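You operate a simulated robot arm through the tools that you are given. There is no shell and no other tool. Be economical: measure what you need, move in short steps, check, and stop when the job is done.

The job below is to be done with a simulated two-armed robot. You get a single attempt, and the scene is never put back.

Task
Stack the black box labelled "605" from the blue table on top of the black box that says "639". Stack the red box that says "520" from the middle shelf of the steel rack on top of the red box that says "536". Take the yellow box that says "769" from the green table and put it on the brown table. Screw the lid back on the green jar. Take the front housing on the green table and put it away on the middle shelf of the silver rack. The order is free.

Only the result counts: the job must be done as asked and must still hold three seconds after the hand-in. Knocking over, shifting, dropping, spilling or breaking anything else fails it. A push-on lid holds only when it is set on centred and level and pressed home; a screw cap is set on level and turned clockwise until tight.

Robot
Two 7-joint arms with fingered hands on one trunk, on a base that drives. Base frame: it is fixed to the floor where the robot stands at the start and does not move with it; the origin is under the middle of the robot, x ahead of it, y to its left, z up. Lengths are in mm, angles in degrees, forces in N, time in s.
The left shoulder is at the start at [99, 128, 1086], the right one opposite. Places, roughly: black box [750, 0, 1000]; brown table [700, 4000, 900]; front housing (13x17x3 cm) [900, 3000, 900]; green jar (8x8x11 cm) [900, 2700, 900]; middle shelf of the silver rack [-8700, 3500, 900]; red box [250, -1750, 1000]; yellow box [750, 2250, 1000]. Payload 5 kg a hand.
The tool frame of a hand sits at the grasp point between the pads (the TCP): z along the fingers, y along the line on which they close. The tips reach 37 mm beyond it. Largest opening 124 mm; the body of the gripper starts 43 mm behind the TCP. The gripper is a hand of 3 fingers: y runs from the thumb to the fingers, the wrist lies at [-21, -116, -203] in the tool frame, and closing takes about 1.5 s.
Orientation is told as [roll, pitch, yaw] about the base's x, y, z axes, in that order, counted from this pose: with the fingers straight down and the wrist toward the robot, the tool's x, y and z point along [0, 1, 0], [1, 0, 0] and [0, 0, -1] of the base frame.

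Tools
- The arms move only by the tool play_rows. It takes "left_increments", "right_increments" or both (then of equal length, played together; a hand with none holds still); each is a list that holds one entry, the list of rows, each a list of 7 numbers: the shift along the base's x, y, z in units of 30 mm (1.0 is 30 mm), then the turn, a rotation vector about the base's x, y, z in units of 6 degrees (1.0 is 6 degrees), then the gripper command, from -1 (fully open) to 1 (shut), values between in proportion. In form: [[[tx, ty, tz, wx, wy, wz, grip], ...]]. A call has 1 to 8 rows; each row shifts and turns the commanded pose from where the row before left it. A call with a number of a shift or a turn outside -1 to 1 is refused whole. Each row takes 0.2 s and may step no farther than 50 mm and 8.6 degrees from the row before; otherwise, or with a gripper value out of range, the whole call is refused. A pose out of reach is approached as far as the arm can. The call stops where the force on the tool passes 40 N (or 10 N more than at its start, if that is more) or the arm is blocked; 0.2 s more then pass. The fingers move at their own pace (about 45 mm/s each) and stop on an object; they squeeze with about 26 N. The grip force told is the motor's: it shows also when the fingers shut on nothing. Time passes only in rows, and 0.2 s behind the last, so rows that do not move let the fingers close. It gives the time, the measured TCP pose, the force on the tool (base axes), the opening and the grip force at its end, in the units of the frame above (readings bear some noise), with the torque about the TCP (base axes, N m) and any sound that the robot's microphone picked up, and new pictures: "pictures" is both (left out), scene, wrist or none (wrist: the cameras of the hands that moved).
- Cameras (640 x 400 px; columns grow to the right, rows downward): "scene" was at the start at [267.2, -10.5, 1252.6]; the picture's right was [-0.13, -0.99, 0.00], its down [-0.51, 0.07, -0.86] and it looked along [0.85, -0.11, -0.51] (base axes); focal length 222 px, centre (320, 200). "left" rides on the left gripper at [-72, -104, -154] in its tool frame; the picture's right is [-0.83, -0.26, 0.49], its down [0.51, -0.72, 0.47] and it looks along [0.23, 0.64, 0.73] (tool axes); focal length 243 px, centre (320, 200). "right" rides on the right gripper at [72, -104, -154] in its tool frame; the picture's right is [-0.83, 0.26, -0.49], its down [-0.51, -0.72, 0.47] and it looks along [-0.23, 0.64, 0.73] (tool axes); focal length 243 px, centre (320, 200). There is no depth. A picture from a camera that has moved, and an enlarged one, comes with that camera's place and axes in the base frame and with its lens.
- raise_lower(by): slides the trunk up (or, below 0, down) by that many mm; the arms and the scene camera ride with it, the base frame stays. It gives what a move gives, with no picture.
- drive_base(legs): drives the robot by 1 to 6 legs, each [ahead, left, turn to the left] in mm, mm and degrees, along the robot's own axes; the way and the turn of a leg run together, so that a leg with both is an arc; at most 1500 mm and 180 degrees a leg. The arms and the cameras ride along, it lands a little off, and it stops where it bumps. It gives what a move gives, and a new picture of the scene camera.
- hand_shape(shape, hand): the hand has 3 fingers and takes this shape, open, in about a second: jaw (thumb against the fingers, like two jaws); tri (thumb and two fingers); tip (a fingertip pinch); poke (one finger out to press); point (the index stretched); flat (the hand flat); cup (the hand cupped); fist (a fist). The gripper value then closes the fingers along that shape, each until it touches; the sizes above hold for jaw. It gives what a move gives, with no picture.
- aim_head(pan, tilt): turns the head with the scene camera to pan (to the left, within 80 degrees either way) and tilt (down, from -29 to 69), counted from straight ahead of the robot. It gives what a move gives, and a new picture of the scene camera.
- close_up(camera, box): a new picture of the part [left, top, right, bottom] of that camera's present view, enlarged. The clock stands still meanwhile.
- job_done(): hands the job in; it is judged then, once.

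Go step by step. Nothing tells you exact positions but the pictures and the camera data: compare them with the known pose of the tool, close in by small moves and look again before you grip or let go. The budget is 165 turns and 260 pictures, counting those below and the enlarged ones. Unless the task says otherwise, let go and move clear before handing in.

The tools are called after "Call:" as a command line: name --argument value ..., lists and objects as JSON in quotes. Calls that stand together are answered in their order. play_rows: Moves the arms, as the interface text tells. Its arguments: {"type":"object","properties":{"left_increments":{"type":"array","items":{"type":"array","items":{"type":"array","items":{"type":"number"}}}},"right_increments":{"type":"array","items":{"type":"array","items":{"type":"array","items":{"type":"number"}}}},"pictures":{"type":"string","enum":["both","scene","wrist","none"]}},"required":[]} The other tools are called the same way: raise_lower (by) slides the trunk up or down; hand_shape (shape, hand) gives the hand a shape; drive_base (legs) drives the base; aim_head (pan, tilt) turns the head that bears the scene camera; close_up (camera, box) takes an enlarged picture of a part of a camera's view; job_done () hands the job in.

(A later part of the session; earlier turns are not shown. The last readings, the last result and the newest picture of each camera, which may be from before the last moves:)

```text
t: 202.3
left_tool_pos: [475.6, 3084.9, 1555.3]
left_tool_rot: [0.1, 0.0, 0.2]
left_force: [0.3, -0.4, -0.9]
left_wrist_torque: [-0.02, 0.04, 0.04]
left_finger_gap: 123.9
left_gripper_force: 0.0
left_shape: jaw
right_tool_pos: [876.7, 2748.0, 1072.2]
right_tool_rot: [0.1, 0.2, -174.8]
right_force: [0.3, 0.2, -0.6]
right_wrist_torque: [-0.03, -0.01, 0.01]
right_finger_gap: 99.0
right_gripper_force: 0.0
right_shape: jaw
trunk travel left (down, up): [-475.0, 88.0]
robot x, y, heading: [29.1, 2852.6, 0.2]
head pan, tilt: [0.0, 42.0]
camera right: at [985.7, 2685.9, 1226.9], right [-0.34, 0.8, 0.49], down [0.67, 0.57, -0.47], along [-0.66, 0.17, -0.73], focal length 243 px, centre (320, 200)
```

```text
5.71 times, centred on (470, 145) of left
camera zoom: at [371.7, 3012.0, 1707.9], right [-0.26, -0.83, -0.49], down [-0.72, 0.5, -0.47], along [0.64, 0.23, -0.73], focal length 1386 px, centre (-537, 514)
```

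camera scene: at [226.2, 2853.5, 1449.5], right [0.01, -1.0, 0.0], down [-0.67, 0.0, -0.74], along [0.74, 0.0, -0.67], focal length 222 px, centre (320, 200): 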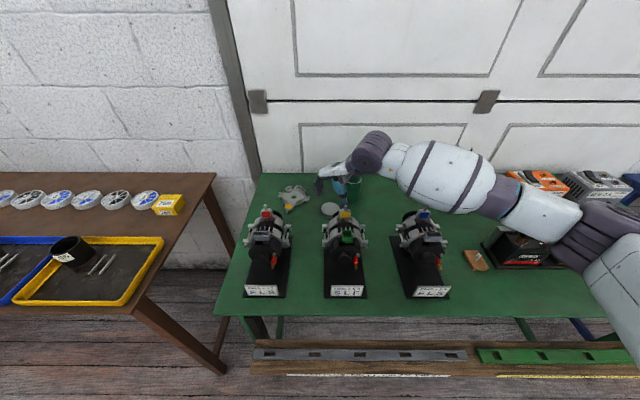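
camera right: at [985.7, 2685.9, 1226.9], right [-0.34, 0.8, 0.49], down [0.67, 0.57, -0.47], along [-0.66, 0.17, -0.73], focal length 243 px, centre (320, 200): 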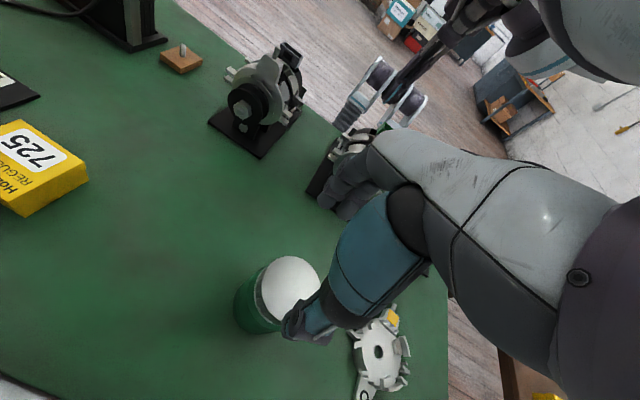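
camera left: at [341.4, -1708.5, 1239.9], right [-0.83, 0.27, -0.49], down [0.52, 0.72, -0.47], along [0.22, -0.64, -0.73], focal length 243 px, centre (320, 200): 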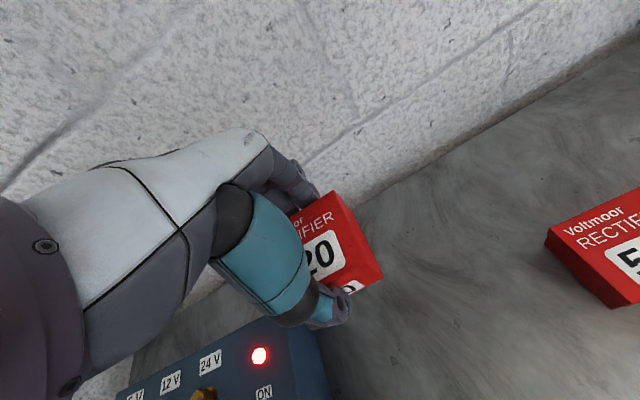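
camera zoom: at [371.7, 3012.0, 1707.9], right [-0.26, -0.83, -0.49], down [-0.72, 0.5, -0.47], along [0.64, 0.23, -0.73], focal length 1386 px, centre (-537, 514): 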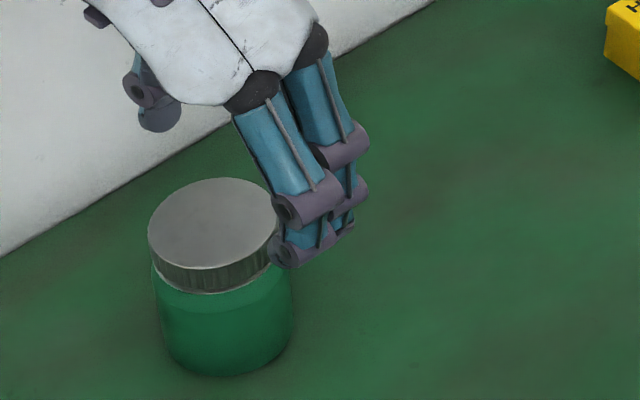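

Combining all three views puts the lid top at z≈985 and its centre at [890, 2754], lower than I assumed. To keep the wrist off the wall, I'll turn to yaw ≈130° and regrip lower.

Call:
play_rows --right_increments '[[[0, 0, 0, 0, 0, -1, -0.6], [0, 0, 0, 0, 0, -1, -0.6], [0, 0, 0, 0, 0, -1, -0.6], [0, 0, 0, 0, 0, -1, -0.6], [0, 0, 0, 0, 0, -1, -0.6], [0, 0, 0, 0, 0, -1, -0.6], [0.18, 0.08, 0, 0, 0, -1, -0.6], [0.18, 0.08, 0, 0, 0, -1, -0.6]]]' --pictures "none"

Call:
play_rows --right_increments '[[[0, 0, 0, 0, 0, -0.9, -0.6], [0, 0, -0.5, 0, 0, 0, -0.6]]]' --pictures "wrist"

Call:
close_up --camera "scene" --box '[310, 120, 394, 210]'

Call:
close_up --camera "left" --box '[430, 110, 510, 180]'

```text
t: 204.1
left_tool_pos: [475.5, 3084.1, 1553.7]
left_tool_rot: [0.0, 0.0, 0.3]
left_force: [-0.5, -0.4, -0.1]
left_wrist_torque: [0.01, 0.03, 0.03]
left_finger_gap: 123.9
left_gripper_force: 0.1
left_shape: jaw
right_tool_pos: [889.6, 2751.6, 1073.1]
right_tool_rot: [0.1, 0.1, 136.9]
right_force: [0.0, 0.1, -0.3]
right_wrist_torque: [-0.01, -0.01, 0.0]
right_finger_gap: 98.8
right_gripper_force: 0.1
right_shape: jaw
trunk travel left (down, up): [-475.0, 88.0]
robot x, y, heading: [28.5, 2850.8, 0.2]
head pan, tilt: [0.0, 42.0]
```

```text
t: 204.7
left_tool_pos: [475.9, 3084.3, 1553.5]
left_tool_rot: [0.0, 0.1, 0.2]
left_force: [0.2, 0.4, 0.9]
left_wrist_torque: [0.02, 0.04, 0.0]
left_finger_gap: 123.9
left_gripper_force: 0.0
left_shape: jaw
right_tool_pos: [888.8, 2752.3, 1059.4]
right_tool_rot: [0.2, 0.1, 131.7]
right_force: [-0.1, 0.3, 0.3]
right_wrist_torque: [0.0, -0.02, 0.02]
right_finger_gap: 98.9
right_gripper_force: 0.1
right_shape: jaw
trunk travel left (down, up): [-475.0, 88.0]
robot x, y, heading: [29.2, 2852.1, 0.2]
head pan, tilt: [0.0, 42.0]
camera right: at [903.8, 2626.7, 1212.4], right [0.45, 0.75, 0.49], down [0.86, -0.2, -0.47], along [-0.25, 0.63, -0.73], focal length 243 px, centre (320, 200)
```

right: 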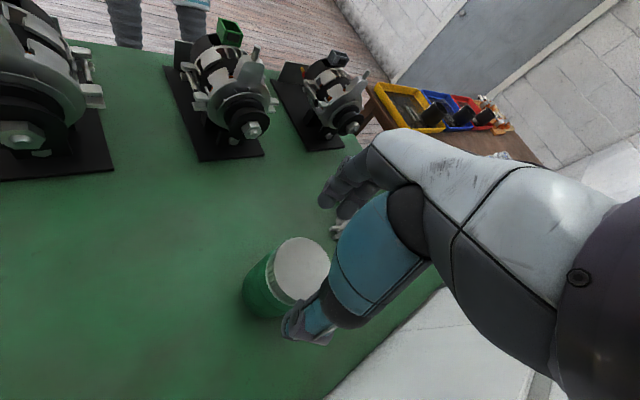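

```text
4.44 times, centred on (352, 165) of scene
camera zoom: at [226.4, 2853.6, 1449.4], right [0.01, -1.0, 0.0], down [-0.67, 0.0, -0.74], along [0.74, 0.0, -0.67], focal length 986 px, centre (178, 356)
```

zoom: 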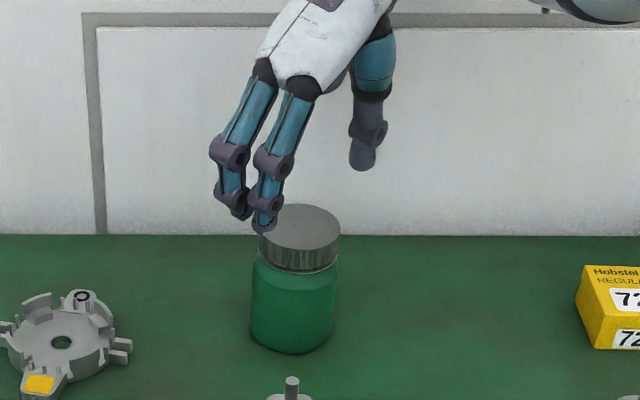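

```text
5.71 times, centred on (470, 145) of left
camera zoom: at [372.5, 3011.6, 1707.7], right [-0.26, -0.83, -0.49], down [-0.72, 0.5, -0.47], along [0.64, 0.23, -0.73], focal length 1386 px, centre (-537, 514)
```

zoom: 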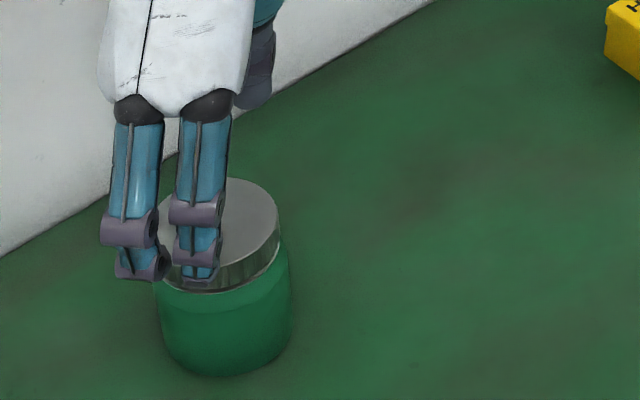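

Alignment is good (lid within about 5 mm of the hand's centre). I'm lowering to z≈1018 and gripping.

Call:
play_rows --right_increments '[[[0.05, 0, -0.7, 0, 0, 0, -0.6], [0, 0, -0.67, 0, 0, 0, -0.6], [0, 0, 0, 0, 0, 0, 1], [0, 0, 0, 0, 0, 0, 1], [0, 0, 0, 0, 0, 0, 1], [0, 0, 0, 0, 0, 0, 1], [0, 0, 0, 0, 0, 0, 1], [0, 0, 0, 0, 0, 0, 1]]]' --pictures "wrist"

Call:
close_up --camera "left" --box '[430, 110, 510, 180]'

```text
t: 206.5
left_tool_pos: [474.8, 3084.7, 1553.2]
left_tool_rot: [0.1, 0.0, 0.2]
left_force: [0.3, 0.2, -0.2]
left_wrist_torque: [-0.01, -0.02, 0.01]
left_finger_gap: 123.7
left_gripper_force: 0.1
left_shape: jaw
right_tool_pos: [887.6, 2753.3, 1018.0]
right_tool_rot: [0.1, 0.3, 131.8]
right_force: [-0.8, -0.5, 0.2]
right_wrist_torque: [0.01, 0.03, 0.04]
right_finger_gap: 57.1
right_gripper_force: 26.5
right_shape: jaw
trunk travel left (down, up): [-475.0, 88.0]
robot x, y, heading: [27.3, 2852.8, 0.3]
head pan, tilt: [0.0, 42.0]
camera right: at [903.6, 2627.8, 1171.6], right [0.44, 0.75, 0.49], down [0.86, -0.2, -0.47], along [-0.25, 0.63, -0.73], focal length 243 px, centre (320, 200)
```

right: 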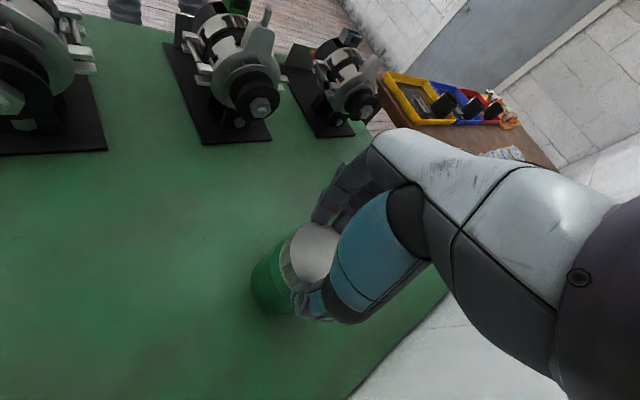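

```text
5.71 times, centred on (470, 145) of left
camera zoom: at [371.4, 3012.0, 1708.0], right [-0.26, -0.83, -0.49], down [-0.72, 0.5, -0.47], along [0.64, 0.23, -0.73], focal length 1386 px, centre (-537, 514)
```

zoom: 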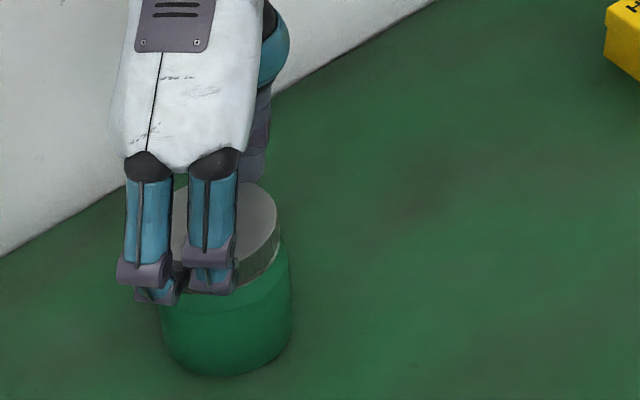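

A solid diametral grip (57 mm gap). I'll press lightly and turn clockwise.

Call:
play_rows --right_increments '[[[0, 0, -0.08, 0, 0, -1, 1], [0, 0, 0, 0, 0, -1, 1], [0, 0, 0, 0, 0, -1, 1], [0, 0, 0, 0, 0, -1, 1], [0, 0, 0, 0, 0, -1, 1], [0, 0, 0, 0, 0, -1, 1]]]' --pictures "none"

Call:
play_rows --right_increments '[[[0, 0, 0, 0, 0, -1, 1], [0, 0, 0, 0, 0, -1, 1], [0, 0, 0, 0, 0, -1, 1], [0, 0, 0, 0, 0, -1, 1], [0, 0, 0, 0, 0, -1, 1]]]' --pictures "none"

Call:
close_up --camera "scene" --box '[310, 120, 394, 210]'

```text
t: 207.9
left_tool_pos: [473.1, 3084.4, 1554.6]
left_tool_rot: [0.0, -0.1, 0.3]
left_force: [-0.3, -1.1, -0.3]
left_wrist_torque: [0.03, -0.02, -0.02]
left_finger_gap: 124.1
left_gripper_force: 0.0
left_shape: jaw
right_tool_pos: [887.7, 2752.7, 1016.9]
right_tool_rot: [0.0, 0.1, 95.6]
right_force: [0.2, 0.1, 10.7]
right_wrist_torque: [0.1, -0.03, 0.12]
right_finger_gap: 57.1
right_gripper_force: 25.6
right_shape: jaw
trunk travel left (down, up): [-475.0, 88.0]
robot x, y, heading: [25.9, 2850.8, 0.2]
head pan, tilt: [0.0, 42.0]
```

```text
t: 209.1
left_tool_pos: [473.3, 3085.8, 1554.4]
left_tool_rot: [0.0, -0.2, 0.3]
left_force: [-0.1, 0.1, -0.8]
left_wrist_torque: [0.0, -0.01, -0.04]
left_finger_gap: 123.8
left_gripper_force: 0.1
left_shape: jaw
right_tool_pos: [889.1, 2751.5, 1016.3]
right_tool_rot: [0.0, 0.2, 65.6]
right_force: [0.3, 0.4, 11.8]
right_wrist_torque: [0.02, -0.03, 0.13]
right_finger_gap: 56.9
right_gripper_force: 25.6
right_shape: jaw
trunk travel left (down, up): [-475.0, 88.0]
robot x, y, heading: [24.6, 2850.9, 0.3]
head pan, tilt: [0.0, 42.0]
```

```text
4.44 times, centred on (352, 165) of scene
camera zoom: at [224.1, 2854.0, 1449.8], right [0.01, -1.0, 0.0], down [-0.67, 0.0, -0.74], along [0.74, 0.0, -0.67], focal length 986 px, centre (178, 356)
```

zoom: 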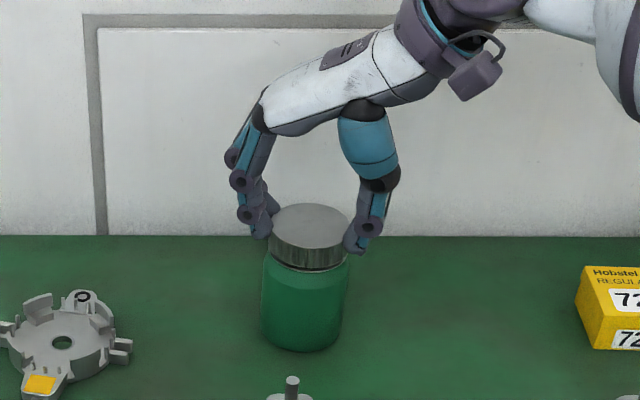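

Torque holds at about 0.12 N·m. To tell whether it's tight (with the jar itself spinning), I'll do another stroke with more downward pressure. Opening and winding back in place.

Call:
play_rows --right_increments '[[[0, 0, 0.08, 0, 0, 0, 0], [0, 0, 0, 0, 0, 0, -0.6], [0, 0, 0, 0, 0, 0, -0.6], [0, 0, 0, 0, 0, 0, -0.6], [0, 0, 0, 0, 0, 0, -0.6], [0, 0, 0, 0, 0, 1, -0.6], [0, 0, 0, 0, 0, 1, -0.6], [0, 0, 0, 0, 0, 1, -0.6]]]' --pictures "none"

Call:
play_rows --right_increments '[[[0, 0, 0, 0, 0, 1, -0.6], [0, 0, 0, 0, 0, 1, -0.6], [0, 0, 0, 0, 0, 1, -0.6], [0, 0, 0, 0, 0, 1, -0.6], [0, 0, 0, 0, 0, 1, -0.6], [0, 0, 0, 0, 0, 1, -0.6], [0, 0, 0, 0, 0, 1, -0.6], [0, 0, 0, 0, 0, 1, -0.6]]]' --pictures "wrist"

Call:
play_rows --right_increments '[[[0, 0, 0, 0, 0, 0, 1], [0, 0, 0, 0, 0, 0, 1], [0, 0, 0, 0, 0, 0, 1], [0, 0, 0, 0, 0, 0, 1], [0, 0, 0, 0, 0, 0, 1], [0, 0, -0.1, 0, 0, 0, 1], [0, 0, -0.1, 0, 0, 0, 1]]]' --pictures "none"

```text
t: 210.9
left_tool_pos: [476.5, 3085.9, 1554.1]
left_tool_rot: [0.0, 0.1, 0.3]
left_force: [0.7, 0.3, -0.7]
left_wrist_torque: [-0.02, 0.04, -0.03]
left_finger_gap: 124.1
left_gripper_force: 0.0
left_shape: jaw
right_tool_pos: [890.6, 2752.0, 1017.3]
right_tool_rot: [0.1, 0.2, 83.9]
right_force: [0.9, -0.3, 0.0]
right_wrist_torque: [0.03, -0.02, 0.0]
right_finger_gap: 99.0
right_gripper_force: 0.1
right_shape: jaw
trunk travel left (down, up): [-475.0, 88.0]
robot x, y, heading: [29.2, 2854.9, 0.2]
head pan, tilt: [0.0, 42.0]
```

```text
t: 212.7
left_tool_pos: [475.7, 3087.0, 1554.0]
left_tool_rot: [0.0, 0.0, 0.3]
left_force: [-1.0, -0.6, -0.6]
left_wrist_torque: [-0.01, -0.01, 0.0]
left_finger_gap: 123.8
left_gripper_force: 0.0
left_shape: jaw
right_tool_pos: [890.6, 2751.8, 1018.3]
right_tool_rot: [0.1, 0.2, 131.8]
right_force: [-0.6, 0.0, -0.4]
right_wrist_torque: [-0.02, 0.02, -0.01]
right_finger_gap: 98.9
right_gripper_force: 0.0
right_shape: jaw
trunk travel left (down, up): [-475.0, 88.0]
robot x, y, heading: [24.9, 2846.0, 0.3]
head pan, tilt: [0.0, 42.0]
camera right: at [906.3, 2627.1, 1171.2], right [0.44, 0.75, 0.49], down [0.86, -0.2, -0.47], along [-0.25, 0.63, -0.73], focal length 243 px, centre (320, 200)
```

right: 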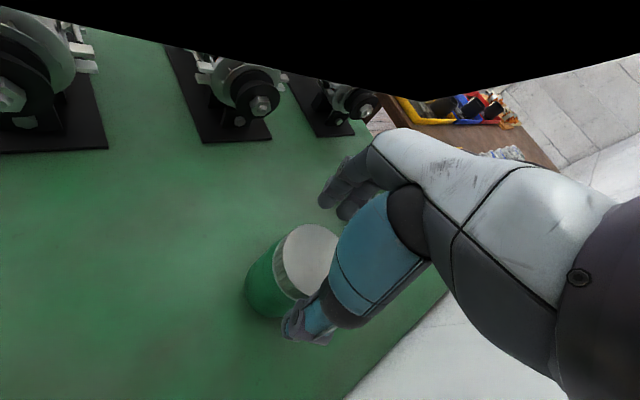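

```text
t: 214.3
left_tool_pos: [472.1, 3084.9, 1554.2]
left_tool_rot: [0.1, -0.1, 0.3]
left_force: [-0.3, -0.5, -0.3]
left_wrist_torque: [0.0, 0.0, 0.0]
left_finger_gap: 123.5
left_gripper_force: 0.2
left_shape: jaw
right_tool_pos: [889.2, 2752.4, 1015.7]
right_tool_rot: [-0.1, 0.2, 131.7]
right_force: [2.4, -0.8, 15.5]
right_wrist_torque: [-0.11, -0.1, 0.01]
right_finger_gap: 57.7
right_gripper_force: 26.6
right_shape: jaw
trunk travel left (down, up): [-475.0, 88.0]
robot x, y, heading: [24.7, 2848.0, 0.5]
head pan, tilt: [0.0, 42.0]
```

Call:
play_rows --right_increments '[[[0, 0, -0.12, 0, 0, -1, 1], [0, 0, 0, 0, 0, -1, 1], [0, 0, 0, 0, 0, -1, 1], [0, 0, 0, 0, 0, -1, 1]]]' --pictures "none"

Call:
play_rows --right_increments '[[[0, 0, 0, 0, 0, -1, 1], [0, 0, 0, 0, 0, -1, 1], [0, 0, 0, 0, 0, -1, 1], [0, 0, 0, 0, 0, -1, 1], [0, 0, 0, 0, 0, -1, 1], [0, 0, 0, 0, 0, -1, 1]]]' --pictures "none"

```text
t: 215.3
left_tool_pos: [471.3, 3086.0, 1555.8]
left_tool_rot: [-0.1, -0.3, 0.3]
left_force: [0.0, 0.3, -0.4]
left_wrist_torque: [0.05, -0.01, -0.01]
left_finger_gap: 123.7
left_gripper_force: 0.1
left_shape: jaw
right_tool_pos: [886.3, 2753.0, 1011.8]
right_tool_rot: [-0.1, 0.1, 107.7]
right_force: [-2.5, 2.7, 29.4]
right_wrist_torque: [0.25, 0.01, 0.31]
right_finger_gap: 58.5
right_gripper_force: 26.5
right_shape: jaw
trunk travel left (down, up): [-475.0, 88.0]
robot x, y, heading: [30.1, 2850.1, 0.0]
head pan, tilt: [0.0, 42.0]
```

```text
t: 216.7
left_tool_pos: [470.4, 3086.4, 1555.8]
left_tool_rot: [0.0, -0.2, 0.2]
left_force: [-0.4, 0.1, -0.7]
left_wrist_torque: [-0.03, 0.0, 0.01]
left_finger_gap: 123.8
left_gripper_force: 0.1
left_shape: jaw
right_tool_pos: [887.4, 2751.1, 1012.4]
right_tool_rot: [-0.2, 0.0, 71.6]
right_force: [3.5, 2.5, 31.1]
right_wrist_torque: [0.13, -0.22, 0.33]
right_finger_gap: 58.2
right_gripper_force: 25.1
right_shape: jaw
trunk travel left (down, up): [-475.0, 88.0]
robot x, y, heading: [24.3, 2854.7, 0.2]
head pan, tilt: [0.0, 42.0]
```

Torque now scales purely with pressure (0.12 at 11 N, 0.33 at 31 N). That means the jar is spinning on the table with the lid, so the cap is tight. I'll test it by lifting a few mm by the lid.

Call:
play_rows --right_increments '[[[0, 0, 0.3, 0, 0, 0, 1], [0, 0, 0.2, 0, 0, 0, 1], [0, 0, 0.2, 0, 0, 0, 1], [0, 0, 0, 0, 0, 0, 1]]]' --pictures "none"

Call:
close_up --camera "scene" --box '[310, 120, 394, 210]'

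Call:
close_up --camera "left" --box '[430, 110, 510, 180]'

```text
t: 217.7
left_tool_pos: [476.3, 3085.1, 1553.9]
left_tool_rot: [0.0, 0.0, 0.3]
left_force: [-0.7, 0.2, 0.8]
left_wrist_torque: [0.01, -0.04, -0.03]
left_finger_gap: 123.7
left_gripper_force: 0.1
left_shape: jaw
right_tool_pos: [890.6, 2752.4, 1027.8]
right_tool_rot: [0.2, 0.2, 71.8]
right_force: [1.0, -0.5, -4.7]
right_wrist_torque: [0.02, 0.03, -0.02]
right_finger_gap: 57.6
right_gripper_force: 26.0
right_shape: jaw
trunk travel left (down, up): [-475.0, 88.0]
robot x, y, heading: [27.8, 2849.6, 0.2]
head pan, tilt: [0.0, 42.0]
```

```text
4.44 times, centred on (352, 165) of scene
camera zoom: at [226.1, 2853.9, 1449.4], right [0.01, -1.0, 0.0], down [-0.67, 0.0, -0.74], along [0.74, 0.0, -0.67], focal length 986 px, centre (178, 356)
```

zoom: 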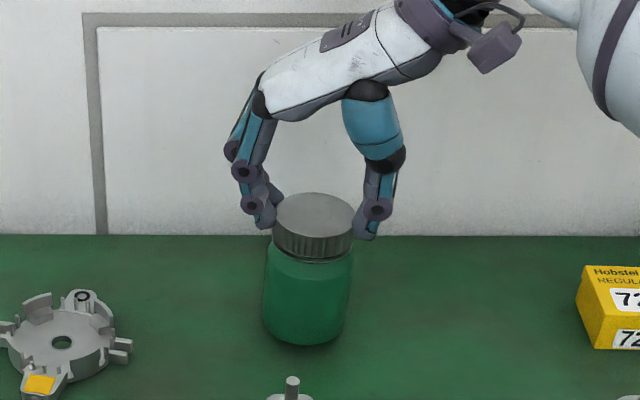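

```text
5.71 times, centred on (470, 145) of left
camera zoom: at [372.2, 3012.1, 1707.7], right [-0.26, -0.83, -0.49], down [-0.72, 0.5, -0.47], along [0.64, 0.23, -0.73], focal length 1386 px, centre (-537, 514)
```

zoom: 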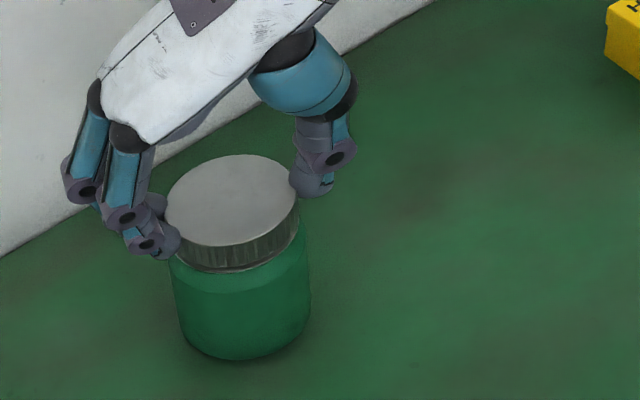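

The jar lifts with the lid, so the cap is screwed on. I'll set it back near its original place (-15, -14) and release.

Call:
play_rows --right_increments '[[[-0.25, -0.23, 0, 0, 0, 0, 1], [-0.25, -0.23, 0, 0, 0, 0, 1], [0, 0, -0.2, 0, 0, 0, 1], [0, 0, -0.1, 0, 0, 0, 1], [0, 0, -0.04, 0, 0, 0, 1], [0, 0, 0, 0, 0, 0, 1]]]' --pictures "none"

```text
t: 219.1
left_tool_pos: [476.2, 3083.8, 1553.7]
left_tool_rot: [-0.1, 0.0, 0.4]
left_force: [0.1, -0.3, -1.0]
left_wrist_torque: [-0.02, 0.0, 0.01]
left_finger_gap: 123.8
left_gripper_force: 0.1
left_shape: jaw
right_tool_pos: [875.1, 2738.7, 1018.2]
right_tool_rot: [0.1, 0.1, 71.6]
right_force: [-0.6, 0.0, -4.8]
right_wrist_torque: [0.03, -0.01, -0.02]
right_finger_gap: 57.7
right_gripper_force: 25.7
right_shape: jaw
trunk travel left (down, up): [-475.0, 88.0]
robot x, y, heading: [25.1, 2850.7, 0.3]
head pan, tilt: [0.0, 42.0]
```

Call:
play_rows --right_increments '[[[0, 0, -0.07, 0, 0, 0, 1], [0, 0, -0.05, 0, 0, 0, 1], [0, 0, 0, 0, 0, 0, 1]]]' --pictures "none"

```text
t: 219.9
left_tool_pos: [476.6, 3085.6, 1553.4]
left_tool_rot: [0.0, 0.0, 0.3]
left_force: [-1.0, 0.2, -0.1]
left_wrist_torque: [0.0, -0.01, -0.01]
left_finger_gap: 123.8
left_gripper_force: 0.0
left_shape: jaw
right_tool_pos: [875.2, 2738.9, 1015.9]
right_tool_rot: [0.1, 0.2, 71.8]
right_force: [-0.4, 0.2, -3.3]
right_wrist_torque: [-0.02, 0.01, 0.0]
right_finger_gap: 57.5
right_gripper_force: 26.1
right_shape: jaw
trunk travel left (down, up): [-475.0, 88.0]
robot x, y, heading: [26.5, 2853.5, 0.3]
head pan, tilt: [0.0, 42.0]
```

Call:
play_rows --right_increments '[[[0, 0, -0.05, 0, 0, 0, 1], [0, 0, -0.04, 0, 0, 0, 1], [0, 0, 0, 0, 0, 0, 1]]]' --pictures "none"

```text
t: 220.7
left_tool_pos: [474.9, 3085.3, 1553.8]
left_tool_rot: [0.0, -0.1, 0.3]
left_force: [0.0, 0.5, 0.4]
left_wrist_torque: [-0.01, -0.02, -0.04]
left_finger_gap: 123.7
left_gripper_force: 0.1
left_shape: jaw
right_tool_pos: [875.2, 2739.8, 1014.1]
right_tool_rot: [0.1, 0.1, 71.8]
right_force: [0.5, 2.2, 7.2]
right_wrist_torque: [-0.06, -0.05, 0.0]
right_finger_gap: 57.1
right_gripper_force: 26.1
right_shape: jaw
trunk travel left (down, up): [-475.0, 88.0]
robot x, y, heading: [24.2, 2850.6, 0.4]
head pan, tilt: [0.0, 42.0]
```

It's down. I'll release and lift the right hand away.

Call:
play_rows --right_increments '[[[0, 0, 0.03, 0, 0, 0, 0], [0, 0, 0, 0, 0, 0, -0.6], [0, 0, 0, 0, 0, 0, -0.6], [0, 0, 0, 0, 0, 0, -0.6], [0, 0, 0.3, 0, 0, 0, -0.6], [0, 0, 1, 0, 0, 0, -0.6], [0, 0, 1, 0, 0, 0, -0.6], [0, 0, 1, 0, 0, 0, -0.6]]]' --pictures "none"

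Call:
play_rows --right_increments '[[[0, 0, 1, 0, 0, 1, -0.6], [0, 0, 1, 0, 0, 1, -0.6], [0, 0, 1, 0, 0, 1, -0.6], [0, 0, 1, 0, 0, 1, -0.6], [0, 0, 1, 0, 0, 1, -0.6], [0, -0.5, 1, 0, 0, 1, -0.6], [0, -0.5, 0.5, 0, 0, 1, -0.6], [0, -0.5, 0, 0, 0, 1, -0.6]]]' --pictures "none"

Call:
close_up --camera "scene" --box '[260, 130, 420, 230]'

Call:
close_up --camera "left" --box '[370, 130, 530, 230]'

```text
t: 222.5
left_tool_pos: [475.4, 3085.5, 1555.1]
left_tool_rot: [0.0, -0.1, 0.4]
left_force: [0.2, -0.4, -0.3]
left_wrist_torque: [-0.02, -0.01, -0.01]
left_finger_gap: 123.7
left_gripper_force: 0.0
left_shape: jaw
right_tool_pos: [872.8, 2738.9, 1115.2]
right_tool_rot: [0.0, 0.2, 71.8]
right_force: [0.5, 1.2, -0.5]
right_wrist_torque: [0.02, -0.03, -0.04]
right_finger_gap: 98.8
right_gripper_force: 0.0
right_shape: jaw
trunk travel left (down, up): [-475.0, 88.0]
robot x, y, heading: [25.7, 2848.7, 0.1]
head pan, tilt: [0.0, 42.0]
```

```text
t: 224.3
left_tool_pos: [476.7, 3085.3, 1553.4]
left_tool_rot: [0.0, 0.1, 0.3]
left_force: [1.0, -0.3, -0.1]
left_wrist_torque: [-0.06, 0.02, 0.03]
left_finger_gap: 123.7
left_gripper_force: 0.0
left_shape: jaw
right_tool_pos: [874.3, 2692.9, 1306.6]
right_tool_rot: [0.1, 0.1, 119.9]
right_force: [-0.5, -0.9, -0.2]
right_wrist_torque: [0.01, -0.01, -0.01]
right_finger_gap: 98.8
right_gripper_force: 0.0
right_shape: jaw
trunk travel left (down, up): [-475.0, 88.0]
robot x, y, heading: [27.5, 2850.2, 0.3]
head pan, tilt: [0.0, 42.0]
```

```text
4.00 times, centred on (340, 180) of scene
camera zoom: at [226.2, 2854.3, 1449.5], right [0.01, -1.0, 0.0], down [-0.67, 0.0, -0.74], along [0.74, 0.0, -0.67], focal length 888 px, centre (240, 280)
```

zoom: 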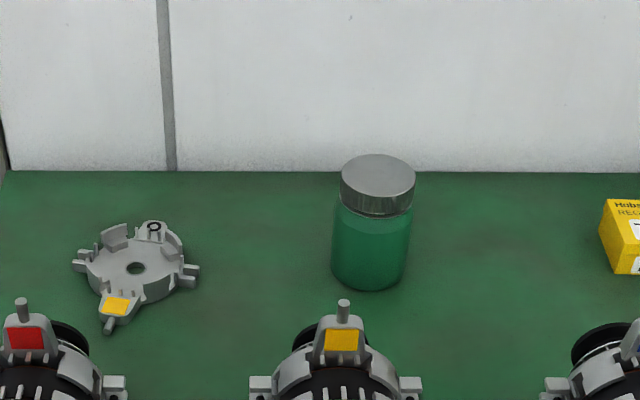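

```text
4.00 times, centred on (450, 180) of left
camera zoom: at [372.2, 3012.5, 1707.7], right [-0.26, -0.83, -0.49], down [-0.72, 0.5, -0.47], along [0.64, 0.23, -0.73], focal length 970 px, centre (-200, 280)
```

zoom: 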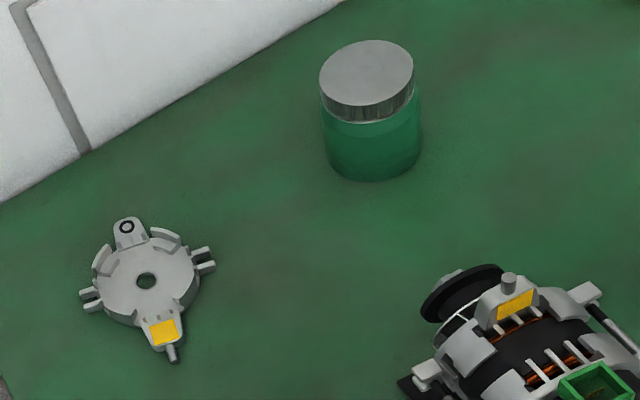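

The jar is closed. Now the housing: its hub is at about [863, 2953], with the ear toward +x, the tab toward -x and prongs on ±y, so a diagonal grip across the ~90 mm disc suits. I'll bring the left hand over at yaw -45°.

Call:
play_rows --left_increments '[[[1, -0.34, -0.9, 0, 0, -0.95, -1], [1, -0.34, -0.9, 0, 0, -0.95, -1], [1, -0.34, -0.9, 0, 0, -0.95, -1], [1, -0.34, -0.9, 0, 0, -0.95, -1], [1, -0.34, -0.9, 0, 0, -0.95, -1], [1, -0.34, -0.9, 0, 0, -0.95, -1], [1, -0.34, -0.9, 0, 0, -0.95, -1], [1, -0.34, -0.9, 0, 0, -0.5, -1]]]' --pictures "none"

Call:
play_rows --left_increments '[[[1, -0.34, -0.9, 0, 0, 0, -1], [1, -0.34, -0.9, 0, 0, 0, -1], [1, -0.34, -0.9, 0, 0, 0, -1], [1, -0.34, -0.9, 0, 0, 0, -1], [0.9, -0.3, -0.9, 0, 0, 0, -1]]]' --pictures "both"

```text
t: 226.1
left_tool_pos: [712.9, 3005.7, 1337.2]
left_tool_rot: [-0.1, 0.1, -42.7]
left_force: [0.6, -1.6, -0.2]
left_wrist_torque: [0.03, 0.04, 0.01]
left_finger_gap: 123.5
left_gripper_force: 0.0
left_shape: jaw
right_tool_pos: [875.7, 2691.7, 1305.0]
right_tool_rot: [0.2, 0.1, 119.8]
right_force: [-0.5, 0.1, -0.2]
right_wrist_torque: [0.02, 0.06, -0.04]
right_finger_gap: 99.0
right_gripper_force: 0.1
right_shape: jaw
trunk travel left (down, up): [-475.0, 88.0]
robot x, y, heading: [24.5, 2853.1, -0.0]
head pan, tilt: [0.0, 42.0]
```

```text
t: 227.3
left_tool_pos: [866.4, 2952.7, 1203.0]
left_tool_rot: [-0.1, 0.0, -42.7]
left_force: [0.2, 0.4, 0.1]
left_wrist_torque: [0.03, 0.05, 0.02]
left_finger_gap: 123.8
left_gripper_force: 0.1
left_shape: jaw
right_tool_pos: [875.0, 2691.5, 1305.3]
right_tool_rot: [0.2, 0.1, 119.6]
right_force: [0.5, -0.3, -0.5]
right_wrist_torque: [0.0, 0.03, -0.01]
right_finger_gap: 98.6
right_gripper_force: 0.1
right_shape: jaw
trunk travel left (down, up): [-475.0, 88.0]
robot x, y, heading: [25.2, 2850.0, 0.4]
head pan, tilt: [0.0, 42.0]
camera scene: at [228.2, 2852.9, 1449.1], right [0.01, -1.0, 0.0], down [-0.67, 0.0, -0.74], along [0.74, 0.0, -0.67], focal length 222 px, centre (320, 200)
camera left: at [741.5, 2970.1, 1354.9], right [-0.76, -0.43, -0.49], down [-0.19, 0.86, -0.47], along [0.63, -0.26, -0.73], focal length 243 px, centre (320, 200)
```

scene: 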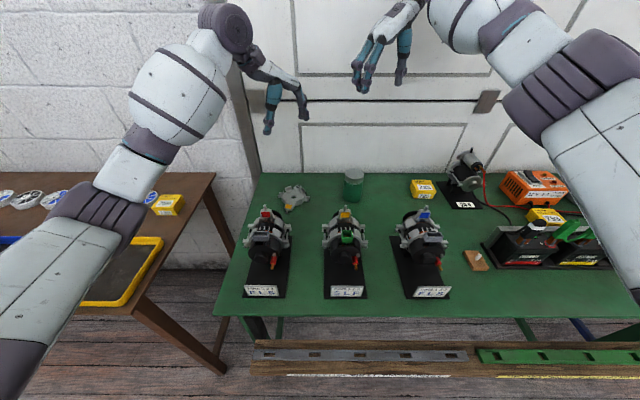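
left: 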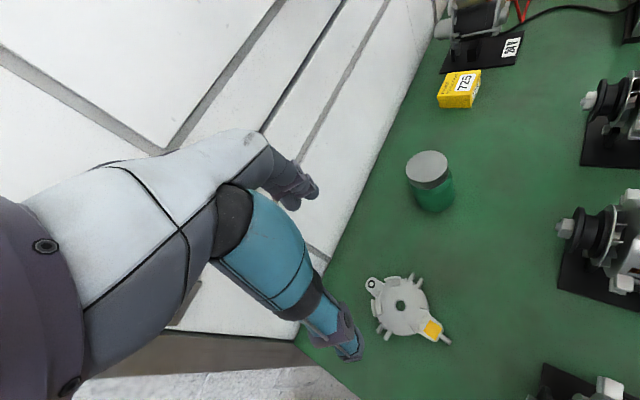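

Call:
play_rows --left_increments '[[[-0.05, 0.1, -1, 0, 0, 0, -1], [0, 0, -1, 0, 0, 0, -1], [0, 0, -1, 0, 0, 0, -1], [0, 0, -1, 0, 0, 0, -1], [0, 0, -1, 0, 0, 0, -1], [0, 0, -1, 0, 0, 0, -1], [0, 0, -0.6, 0, 0, 0, -1]]]' --pictures "wrist"

Call:
close_up --camera "scene" --box '[230, 110, 350, 230]'

```text
t: 228.9
left_tool_pos: [861.2, 2958.4, 1003.7]
left_tool_rot: [0.0, -0.1, -42.6]
left_force: [-0.5, 0.3, 0.1]
left_wrist_torque: [-0.01, -0.01, -0.03]
left_finger_gap: 123.7
left_gripper_force: 0.1
left_shape: jaw
right_tool_pos: [873.7, 2692.4, 1307.1]
right_tool_rot: [0.1, 0.2, 119.8]
right_force: [-0.3, 0.8, 0.3]
right_wrist_torque: [0.0, 0.02, 0.0]
right_finger_gap: 98.9
right_gripper_force: 0.0
right_shape: jaw
trunk travel left (down, up): [-475.0, 88.0]
robot x, y, heading: [23.0, 2846.4, 0.4]
head pan, tilt: [0.0, 42.0]
camera left: at [736.2, 2974.6, 1157.0], right [-0.75, -0.43, -0.49], down [-0.19, 0.86, -0.47], along [0.63, -0.26, -0.73], focal length 243 px, centre (320, 200)
```

left: 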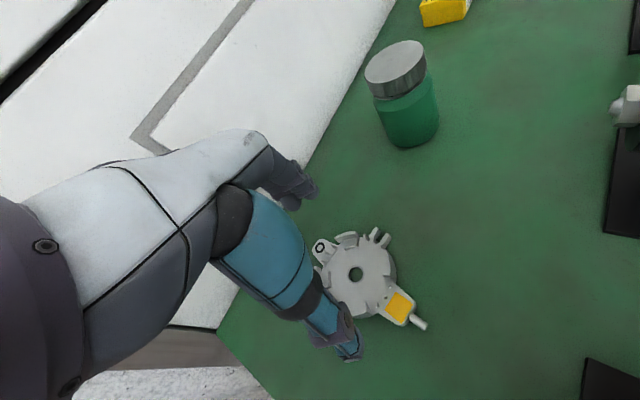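

```text
3.33 times, centred on (290, 170) of scene
camera zoom: at [225.9, 2854.1, 1449.6], right [0.01, -1.0, 0.0], down [-0.67, 0.0, -0.74], along [0.74, 0.0, -0.67], focal length 740 px, centre (420, 300)
```

zoom: 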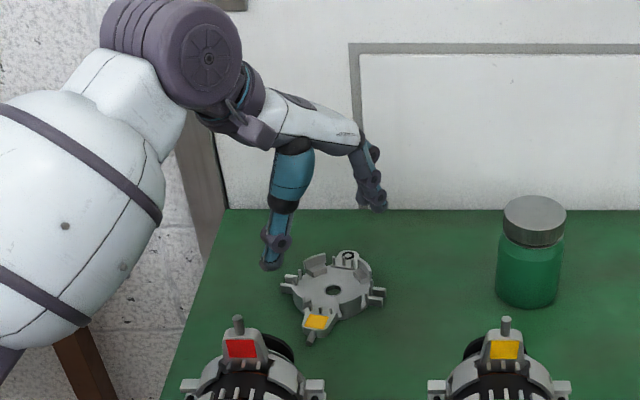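

The closing line runs between the ear and prong on one side and the tab and prong on the other, which is good. I'm descending to z≈932 and closing.

Call:
play_rows --left_increments '[[[0.1, 0, -0.9, 0, 0, 0, -0.9], [0, 0, -0.8, 0, 0, 0, -0.9], [0, 0, -0.7, 0, 0, 0, -0.9]]]' --pictures "wrist"

Call:
play_rows --left_increments '[[[0, 0, 0, 0, 0, 0, 1], [0, 0, 0, 0, 0, 0, 1], [0, 0, 0, 0, 0, 0, 1], [0, 0, 0, 0, 0, 0, 1], [0, 0, 0, 0, 0, 0, 1], [0, 0, 0, 0, 0, 0, 1], [0, 0, 0, 0, 0, 0, 1]]]' --pictures "wrist"

```text
t: 229.7
left_tool_pos: [864.6, 2953.3, 931.7]
left_tool_rot: [0.0, 0.1, -42.6]
left_force: [-0.9, 0.0, -0.3]
left_wrist_torque: [-0.01, 0.01, 0.0]
left_finger_gap: 118.0
left_gripper_force: 0.2
left_shape: jaw
right_tool_pos: [874.2, 2692.8, 1307.5]
right_tool_rot: [0.1, 0.3, 119.8]
right_force: [0.4, -0.5, 0.7]
right_wrist_torque: [-0.01, 0.01, -0.02]
right_finger_gap: 99.1
right_gripper_force: 0.0
right_shape: jaw
trunk travel left (down, up): [-475.0, 88.0]
robot x, y, heading: [26.4, 2853.8, 0.3]
head pan, tilt: [0.0, 42.0]
camera left: at [739.0, 2971.4, 1085.4], right [-0.75, -0.43, -0.49], down [-0.19, 0.86, -0.47], along [0.63, -0.26, -0.73], focal length 243 px, centre (320, 200)
```

left: 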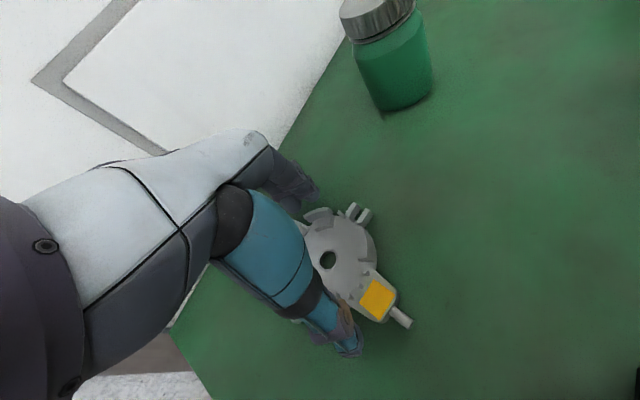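

```text
t: 231.3
left_tool_pos: [865.2, 2953.7, 931.8]
left_tool_rot: [0.0, 0.0, -42.5]
left_force: [-2.0, -1.4, 0.2]
left_wrist_torque: [-0.01, 0.02, 0.07]
left_finger_gap: 60.5
left_gripper_force: 9.3
left_shape: jaw
right_tool_pos: [873.4, 2693.2, 1306.5]
right_tool_rot: [0.1, 0.2, 119.9]
right_force: [-0.1, -0.4, -0.3]
right_wrist_torque: [-0.02, 0.0, 0.01]
right_finger_gap: 98.9
right_gripper_force: 0.0
right_shape: jaw
trunk travel left (down, up): [-475.0, 88.0]
robot x, y, heading: [24.7, 2845.9, 0.1]
head pan, tilt: [0.0, 42.0]
camera left: at [739.0, 2971.2, 1085.8], right [-0.75, -0.43, -0.49], down [-0.19, 0.86, -0.47], along [0.63, -0.26, -0.73], focal length 243 px, centre (320, 200)
```

left: 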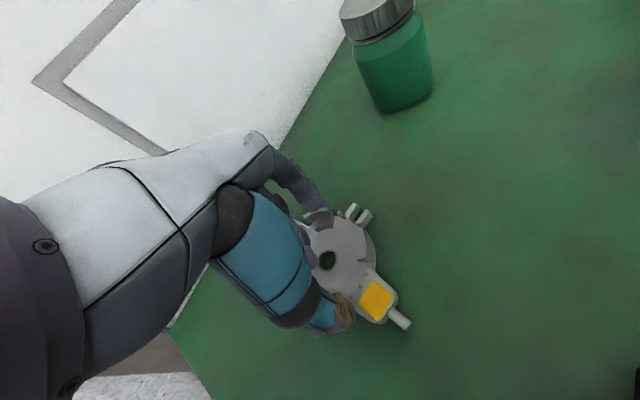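

Call:
play_rows --left_increments '[[[0, 0, 0, 0, 0, 0, 1], [0, 0, 0, 0, 0, 0, 1], [0, 0, 0, 0, 0, 0, 1]]]' --pictures "none"

Call:
close_up --camera "left" --box '[260, 150, 440, 370]'

Call:
close_up --camera "scene" --box '[240, 140, 340, 230]'

```text
t: 232.1
left_tool_pos: [865.6, 2952.7, 933.1]
left_tool_rot: [0.0, 0.0, -42.6]
left_force: [0.6, -0.5, 0.4]
left_wrist_torque: [-0.02, 0.0, -0.01]
left_finger_gap: 20.1
left_gripper_force: 26.2
left_shape: jaw
right_tool_pos: [873.3, 2692.4, 1307.1]
right_tool_rot: [0.1, 0.1, 119.8]
right_force: [0.1, -0.1, -0.7]
right_wrist_torque: [-0.03, 0.01, -0.03]
right_finger_gap: 98.7
right_gripper_force: 0.0
right_shape: jaw
trunk travel left (down, up): [-475.0, 88.0]
robot x, y, heading: [27.5, 2851.4, 0.4]
head pan, tilt: [0.0, 42.0]
```

```text
1.82 times, centred on (350, 260) of left
camera zoom: at [739.1, 2971.0, 1085.8], right [-0.75, -0.43, -0.49], down [-0.19, 0.86, -0.47], along [0.63, -0.26, -0.73], focal length 441 px, centre (266, 91)
```

zoom: 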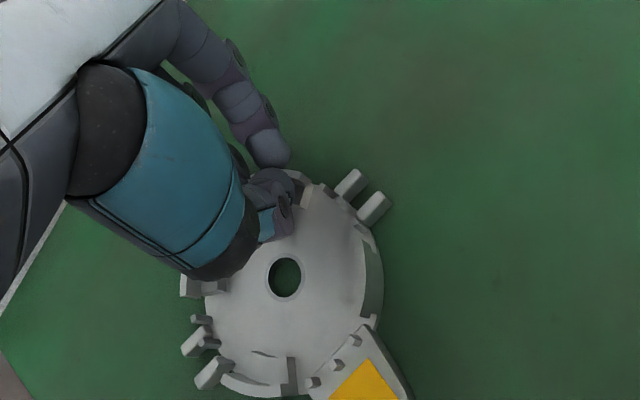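

```text
4.44 times, centred on (290, 185) of scene
camera zoom: at [225.9, 2853.7, 1449.6], right [0.01, -1.0, 0.0], down [-0.67, 0.0, -0.74], along [0.74, 0.0, -0.67], focal length 986 px, centre (453, 267)
```

zoom: 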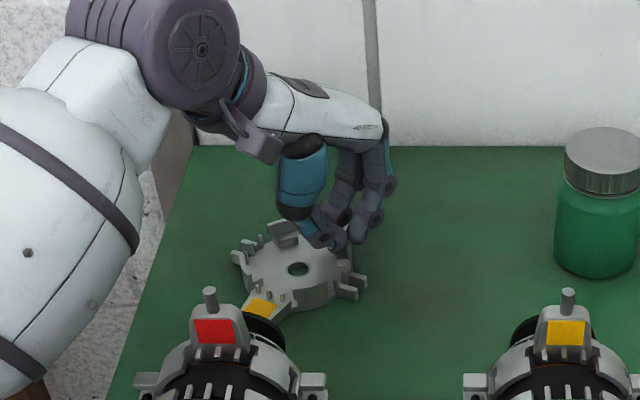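

The thumb rode over the disc and the hand is pinching only the rim wall, so the grip was too high. I'll release, lift and re-aim.

Call:
play_rows --left_increments '[[[0, 0, 0.05, 0, 0, 0, 0], [0, 0, 0.1, 0, 0, 0, -1], [0, 0, 0.3, 0, 0, 0, -1], [0, 0, 0.8, 0, 0, 0, -1], [-0.5, 0.5, 0.8, 0, 0, 0, -1], [-0.2, 0.5, 0, 0, 0, 0, -1]]]' --pictures "wrist"

Call:
close_up --camera "scene" --box '[240, 140, 340, 230]'

```text
t: 233.5
left_tool_pos: [842.1, 2987.5, 996.2]
left_tool_rot: [-0.1, -0.1, -42.6]
left_force: [0.1, 0.8, 0.1]
left_wrist_torque: [0.0, -0.02, 0.0]
left_finger_gap: 123.6
left_gripper_force: 0.0
left_shape: jaw
right_tool_pos: [872.3, 2693.2, 1306.8]
right_tool_rot: [0.1, 0.2, 119.8]
right_force: [-0.2, -0.6, -0.3]
right_wrist_torque: [-0.01, -0.02, -0.02]
right_finger_gap: 98.8
right_gripper_force: 0.0
right_shape: jaw
trunk travel left (down, up): [-475.0, 88.0]
robot x, y, heading: [26.8, 2852.3, 0.1]
head pan, tilt: [0.0, 42.0]
camera left: at [716.6, 3006.1, 1149.7], right [-0.75, -0.43, -0.49], down [-0.19, 0.86, -0.47], along [0.63, -0.26, -0.73], focal length 243 px, centre (320, 200)
```

left: 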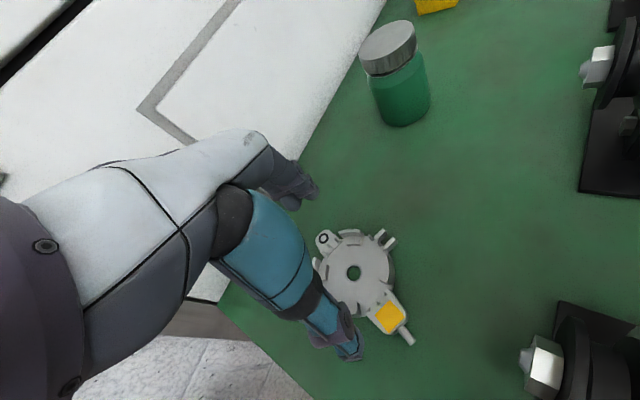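

```text
4.44 times, centred on (290, 185) of scene
camera zoom: at [225.6, 2854.9, 1449.6], right [0.01, -1.0, 0.0], down [-0.67, 0.0, -0.74], along [0.74, 0.0, -0.67], focal length 986 px, centre (453, 267)
```

zoom: 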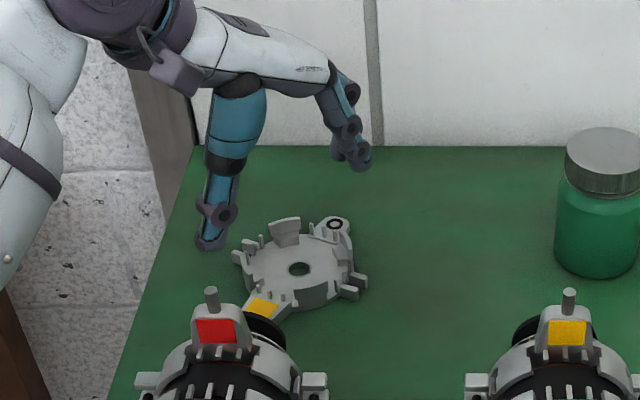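

The hub is now at [845, 2989]. I'll turn the hand 6° more to clear the ear, and go lower this time (z≈924).

Call:
play_rows --left_increments '[[[0.1, 0.05, -0.3, 0, 0, -0.9, -1], [0, 0, -0.9, 0, 0, 0, -1], [0, 0, -0.8, 0, 0, 0, -1], [0, 0, -0.35, 0, 0, 0, -1]]]' --pictures "none"

Call:
close_up --camera "left" --box '[260, 150, 440, 370]'

Call:
close_up --camera "scene" --box '[240, 140, 340, 230]'

```text
t: 234.5
left_tool_pos: [846.5, 2987.3, 924.2]
left_tool_rot: [0.0, 0.0, -47.9]
left_force: [-0.5, -0.2, 0.0]
left_wrist_torque: [-0.02, -0.02, 0.02]
left_finger_gap: 123.6
left_gripper_force: 0.1
left_shape: jaw
right_tool_pos: [873.3, 2692.7, 1306.5]
right_tool_rot: [0.1, 0.1, 119.8]
right_force: [0.1, -0.2, 0.1]
right_wrist_torque: [0.0, -0.01, 0.03]
right_finger_gap: 98.9
right_gripper_force: 0.1
right_shape: jaw
trunk travel left (down, up): [-475.0, 88.0]
robot x, y, heading: [26.3, 2852.1, -0.2]
head pan, tilt: [0.0, 42.0]
```

```text
1.82 times, centred on (350, 260) of left
camera zoom: at [722.3, 3016.8, 1078.6], right [-0.79, -0.36, -0.49], down [-0.11, 0.88, -0.47], along [0.6, -0.32, -0.73], focal length 441 px, centre (266, 91)
```

zoom: 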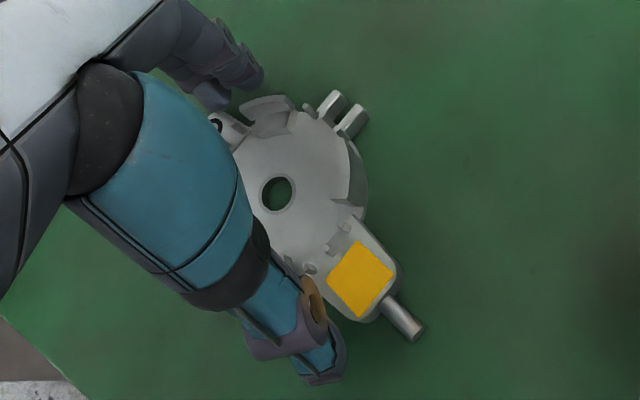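

```text
4.44 times, centred on (290, 185) of scene
camera zoom: at [225.7, 2853.9, 1449.6], right [0.01, -1.0, 0.0], down [-0.67, 0.0, -0.74], along [0.74, 0.0, -0.67], focal length 986 px, centre (453, 267)
```

zoom: 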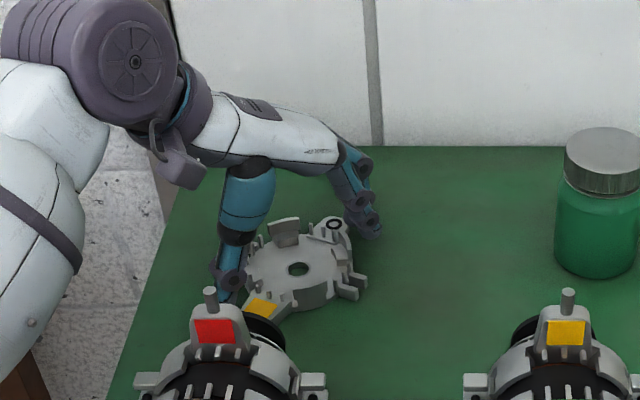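

The hub sits exactly where the fingertips meet. I'm closing.

Call:
play_rows --left_increments '[[[0, 0, 0, 0, 0, 0.5, 1], [0, 0, 0, 0, 0, 0, 1], [0, 0, 0, 0, 0, 0, 1], [0, 0, 0, 0, 0, 0, 1], [0, 0, 0, 0, 0, 0, 1], [0, 0, 0, 0, 0, 0, 1], [0, 0, 0, 0, 0, 0, 1], [0, 0, 0, 0, 0, 0, 1]]]' --pictures "none"

Call:
close_up --camera "left" --box '[260, 150, 440, 370]'

Call:
close_up --camera "scene" --box '[240, 140, 340, 230]'

```text
t: 236.3
left_tool_pos: [845.9, 2987.9, 925.4]
left_tool_rot: [0.0, -0.1, -44.9]
left_force: [2.4, -2.5, 5.5]
left_wrist_torque: [0.18, 0.2, -0.02]
left_finger_gap: 94.8
left_gripper_force: 26.0
left_shape: jaw
right_tool_pos: [872.4, 2690.7, 1307.0]
right_tool_rot: [0.0, 0.3, 119.8]
right_force: [0.0, 0.4, 0.1]
right_wrist_torque: [0.0, 0.0, 0.01]
right_finger_gap: 98.8
right_gripper_force: 0.1
right_shape: jaw
trunk travel left (down, up): [-475.0, 88.0]
robot x, y, heading: [27.7, 2854.4, 0.3]
head pan, tilt: [0.0, 42.0]
```

```text
1.82 times, centred on (350, 260) of left
camera zoom: at [720.8, 3010.5, 1079.0], right [-0.77, -0.4, -0.49], down [-0.15, 0.87, -0.47], along [0.62, -0.29, -0.73], focal length 441 px, centre (266, 91)
```

zoom: 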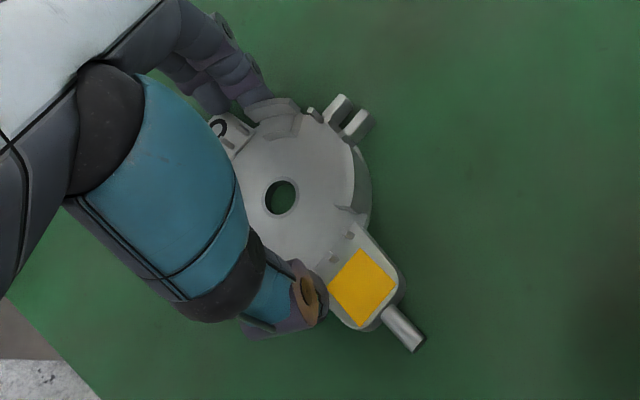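

```text
4.44 times, centred on (290, 185) of scene
camera zoom: at [225.4, 2853.4, 1449.7], right [0.01, -1.0, 0.0], down [-0.67, 0.0, -0.74], along [0.74, 0.0, -0.67], focal length 986 px, centre (453, 267)
```

zoom: 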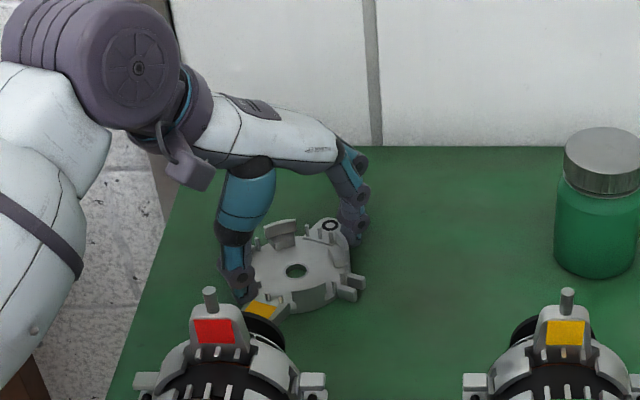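

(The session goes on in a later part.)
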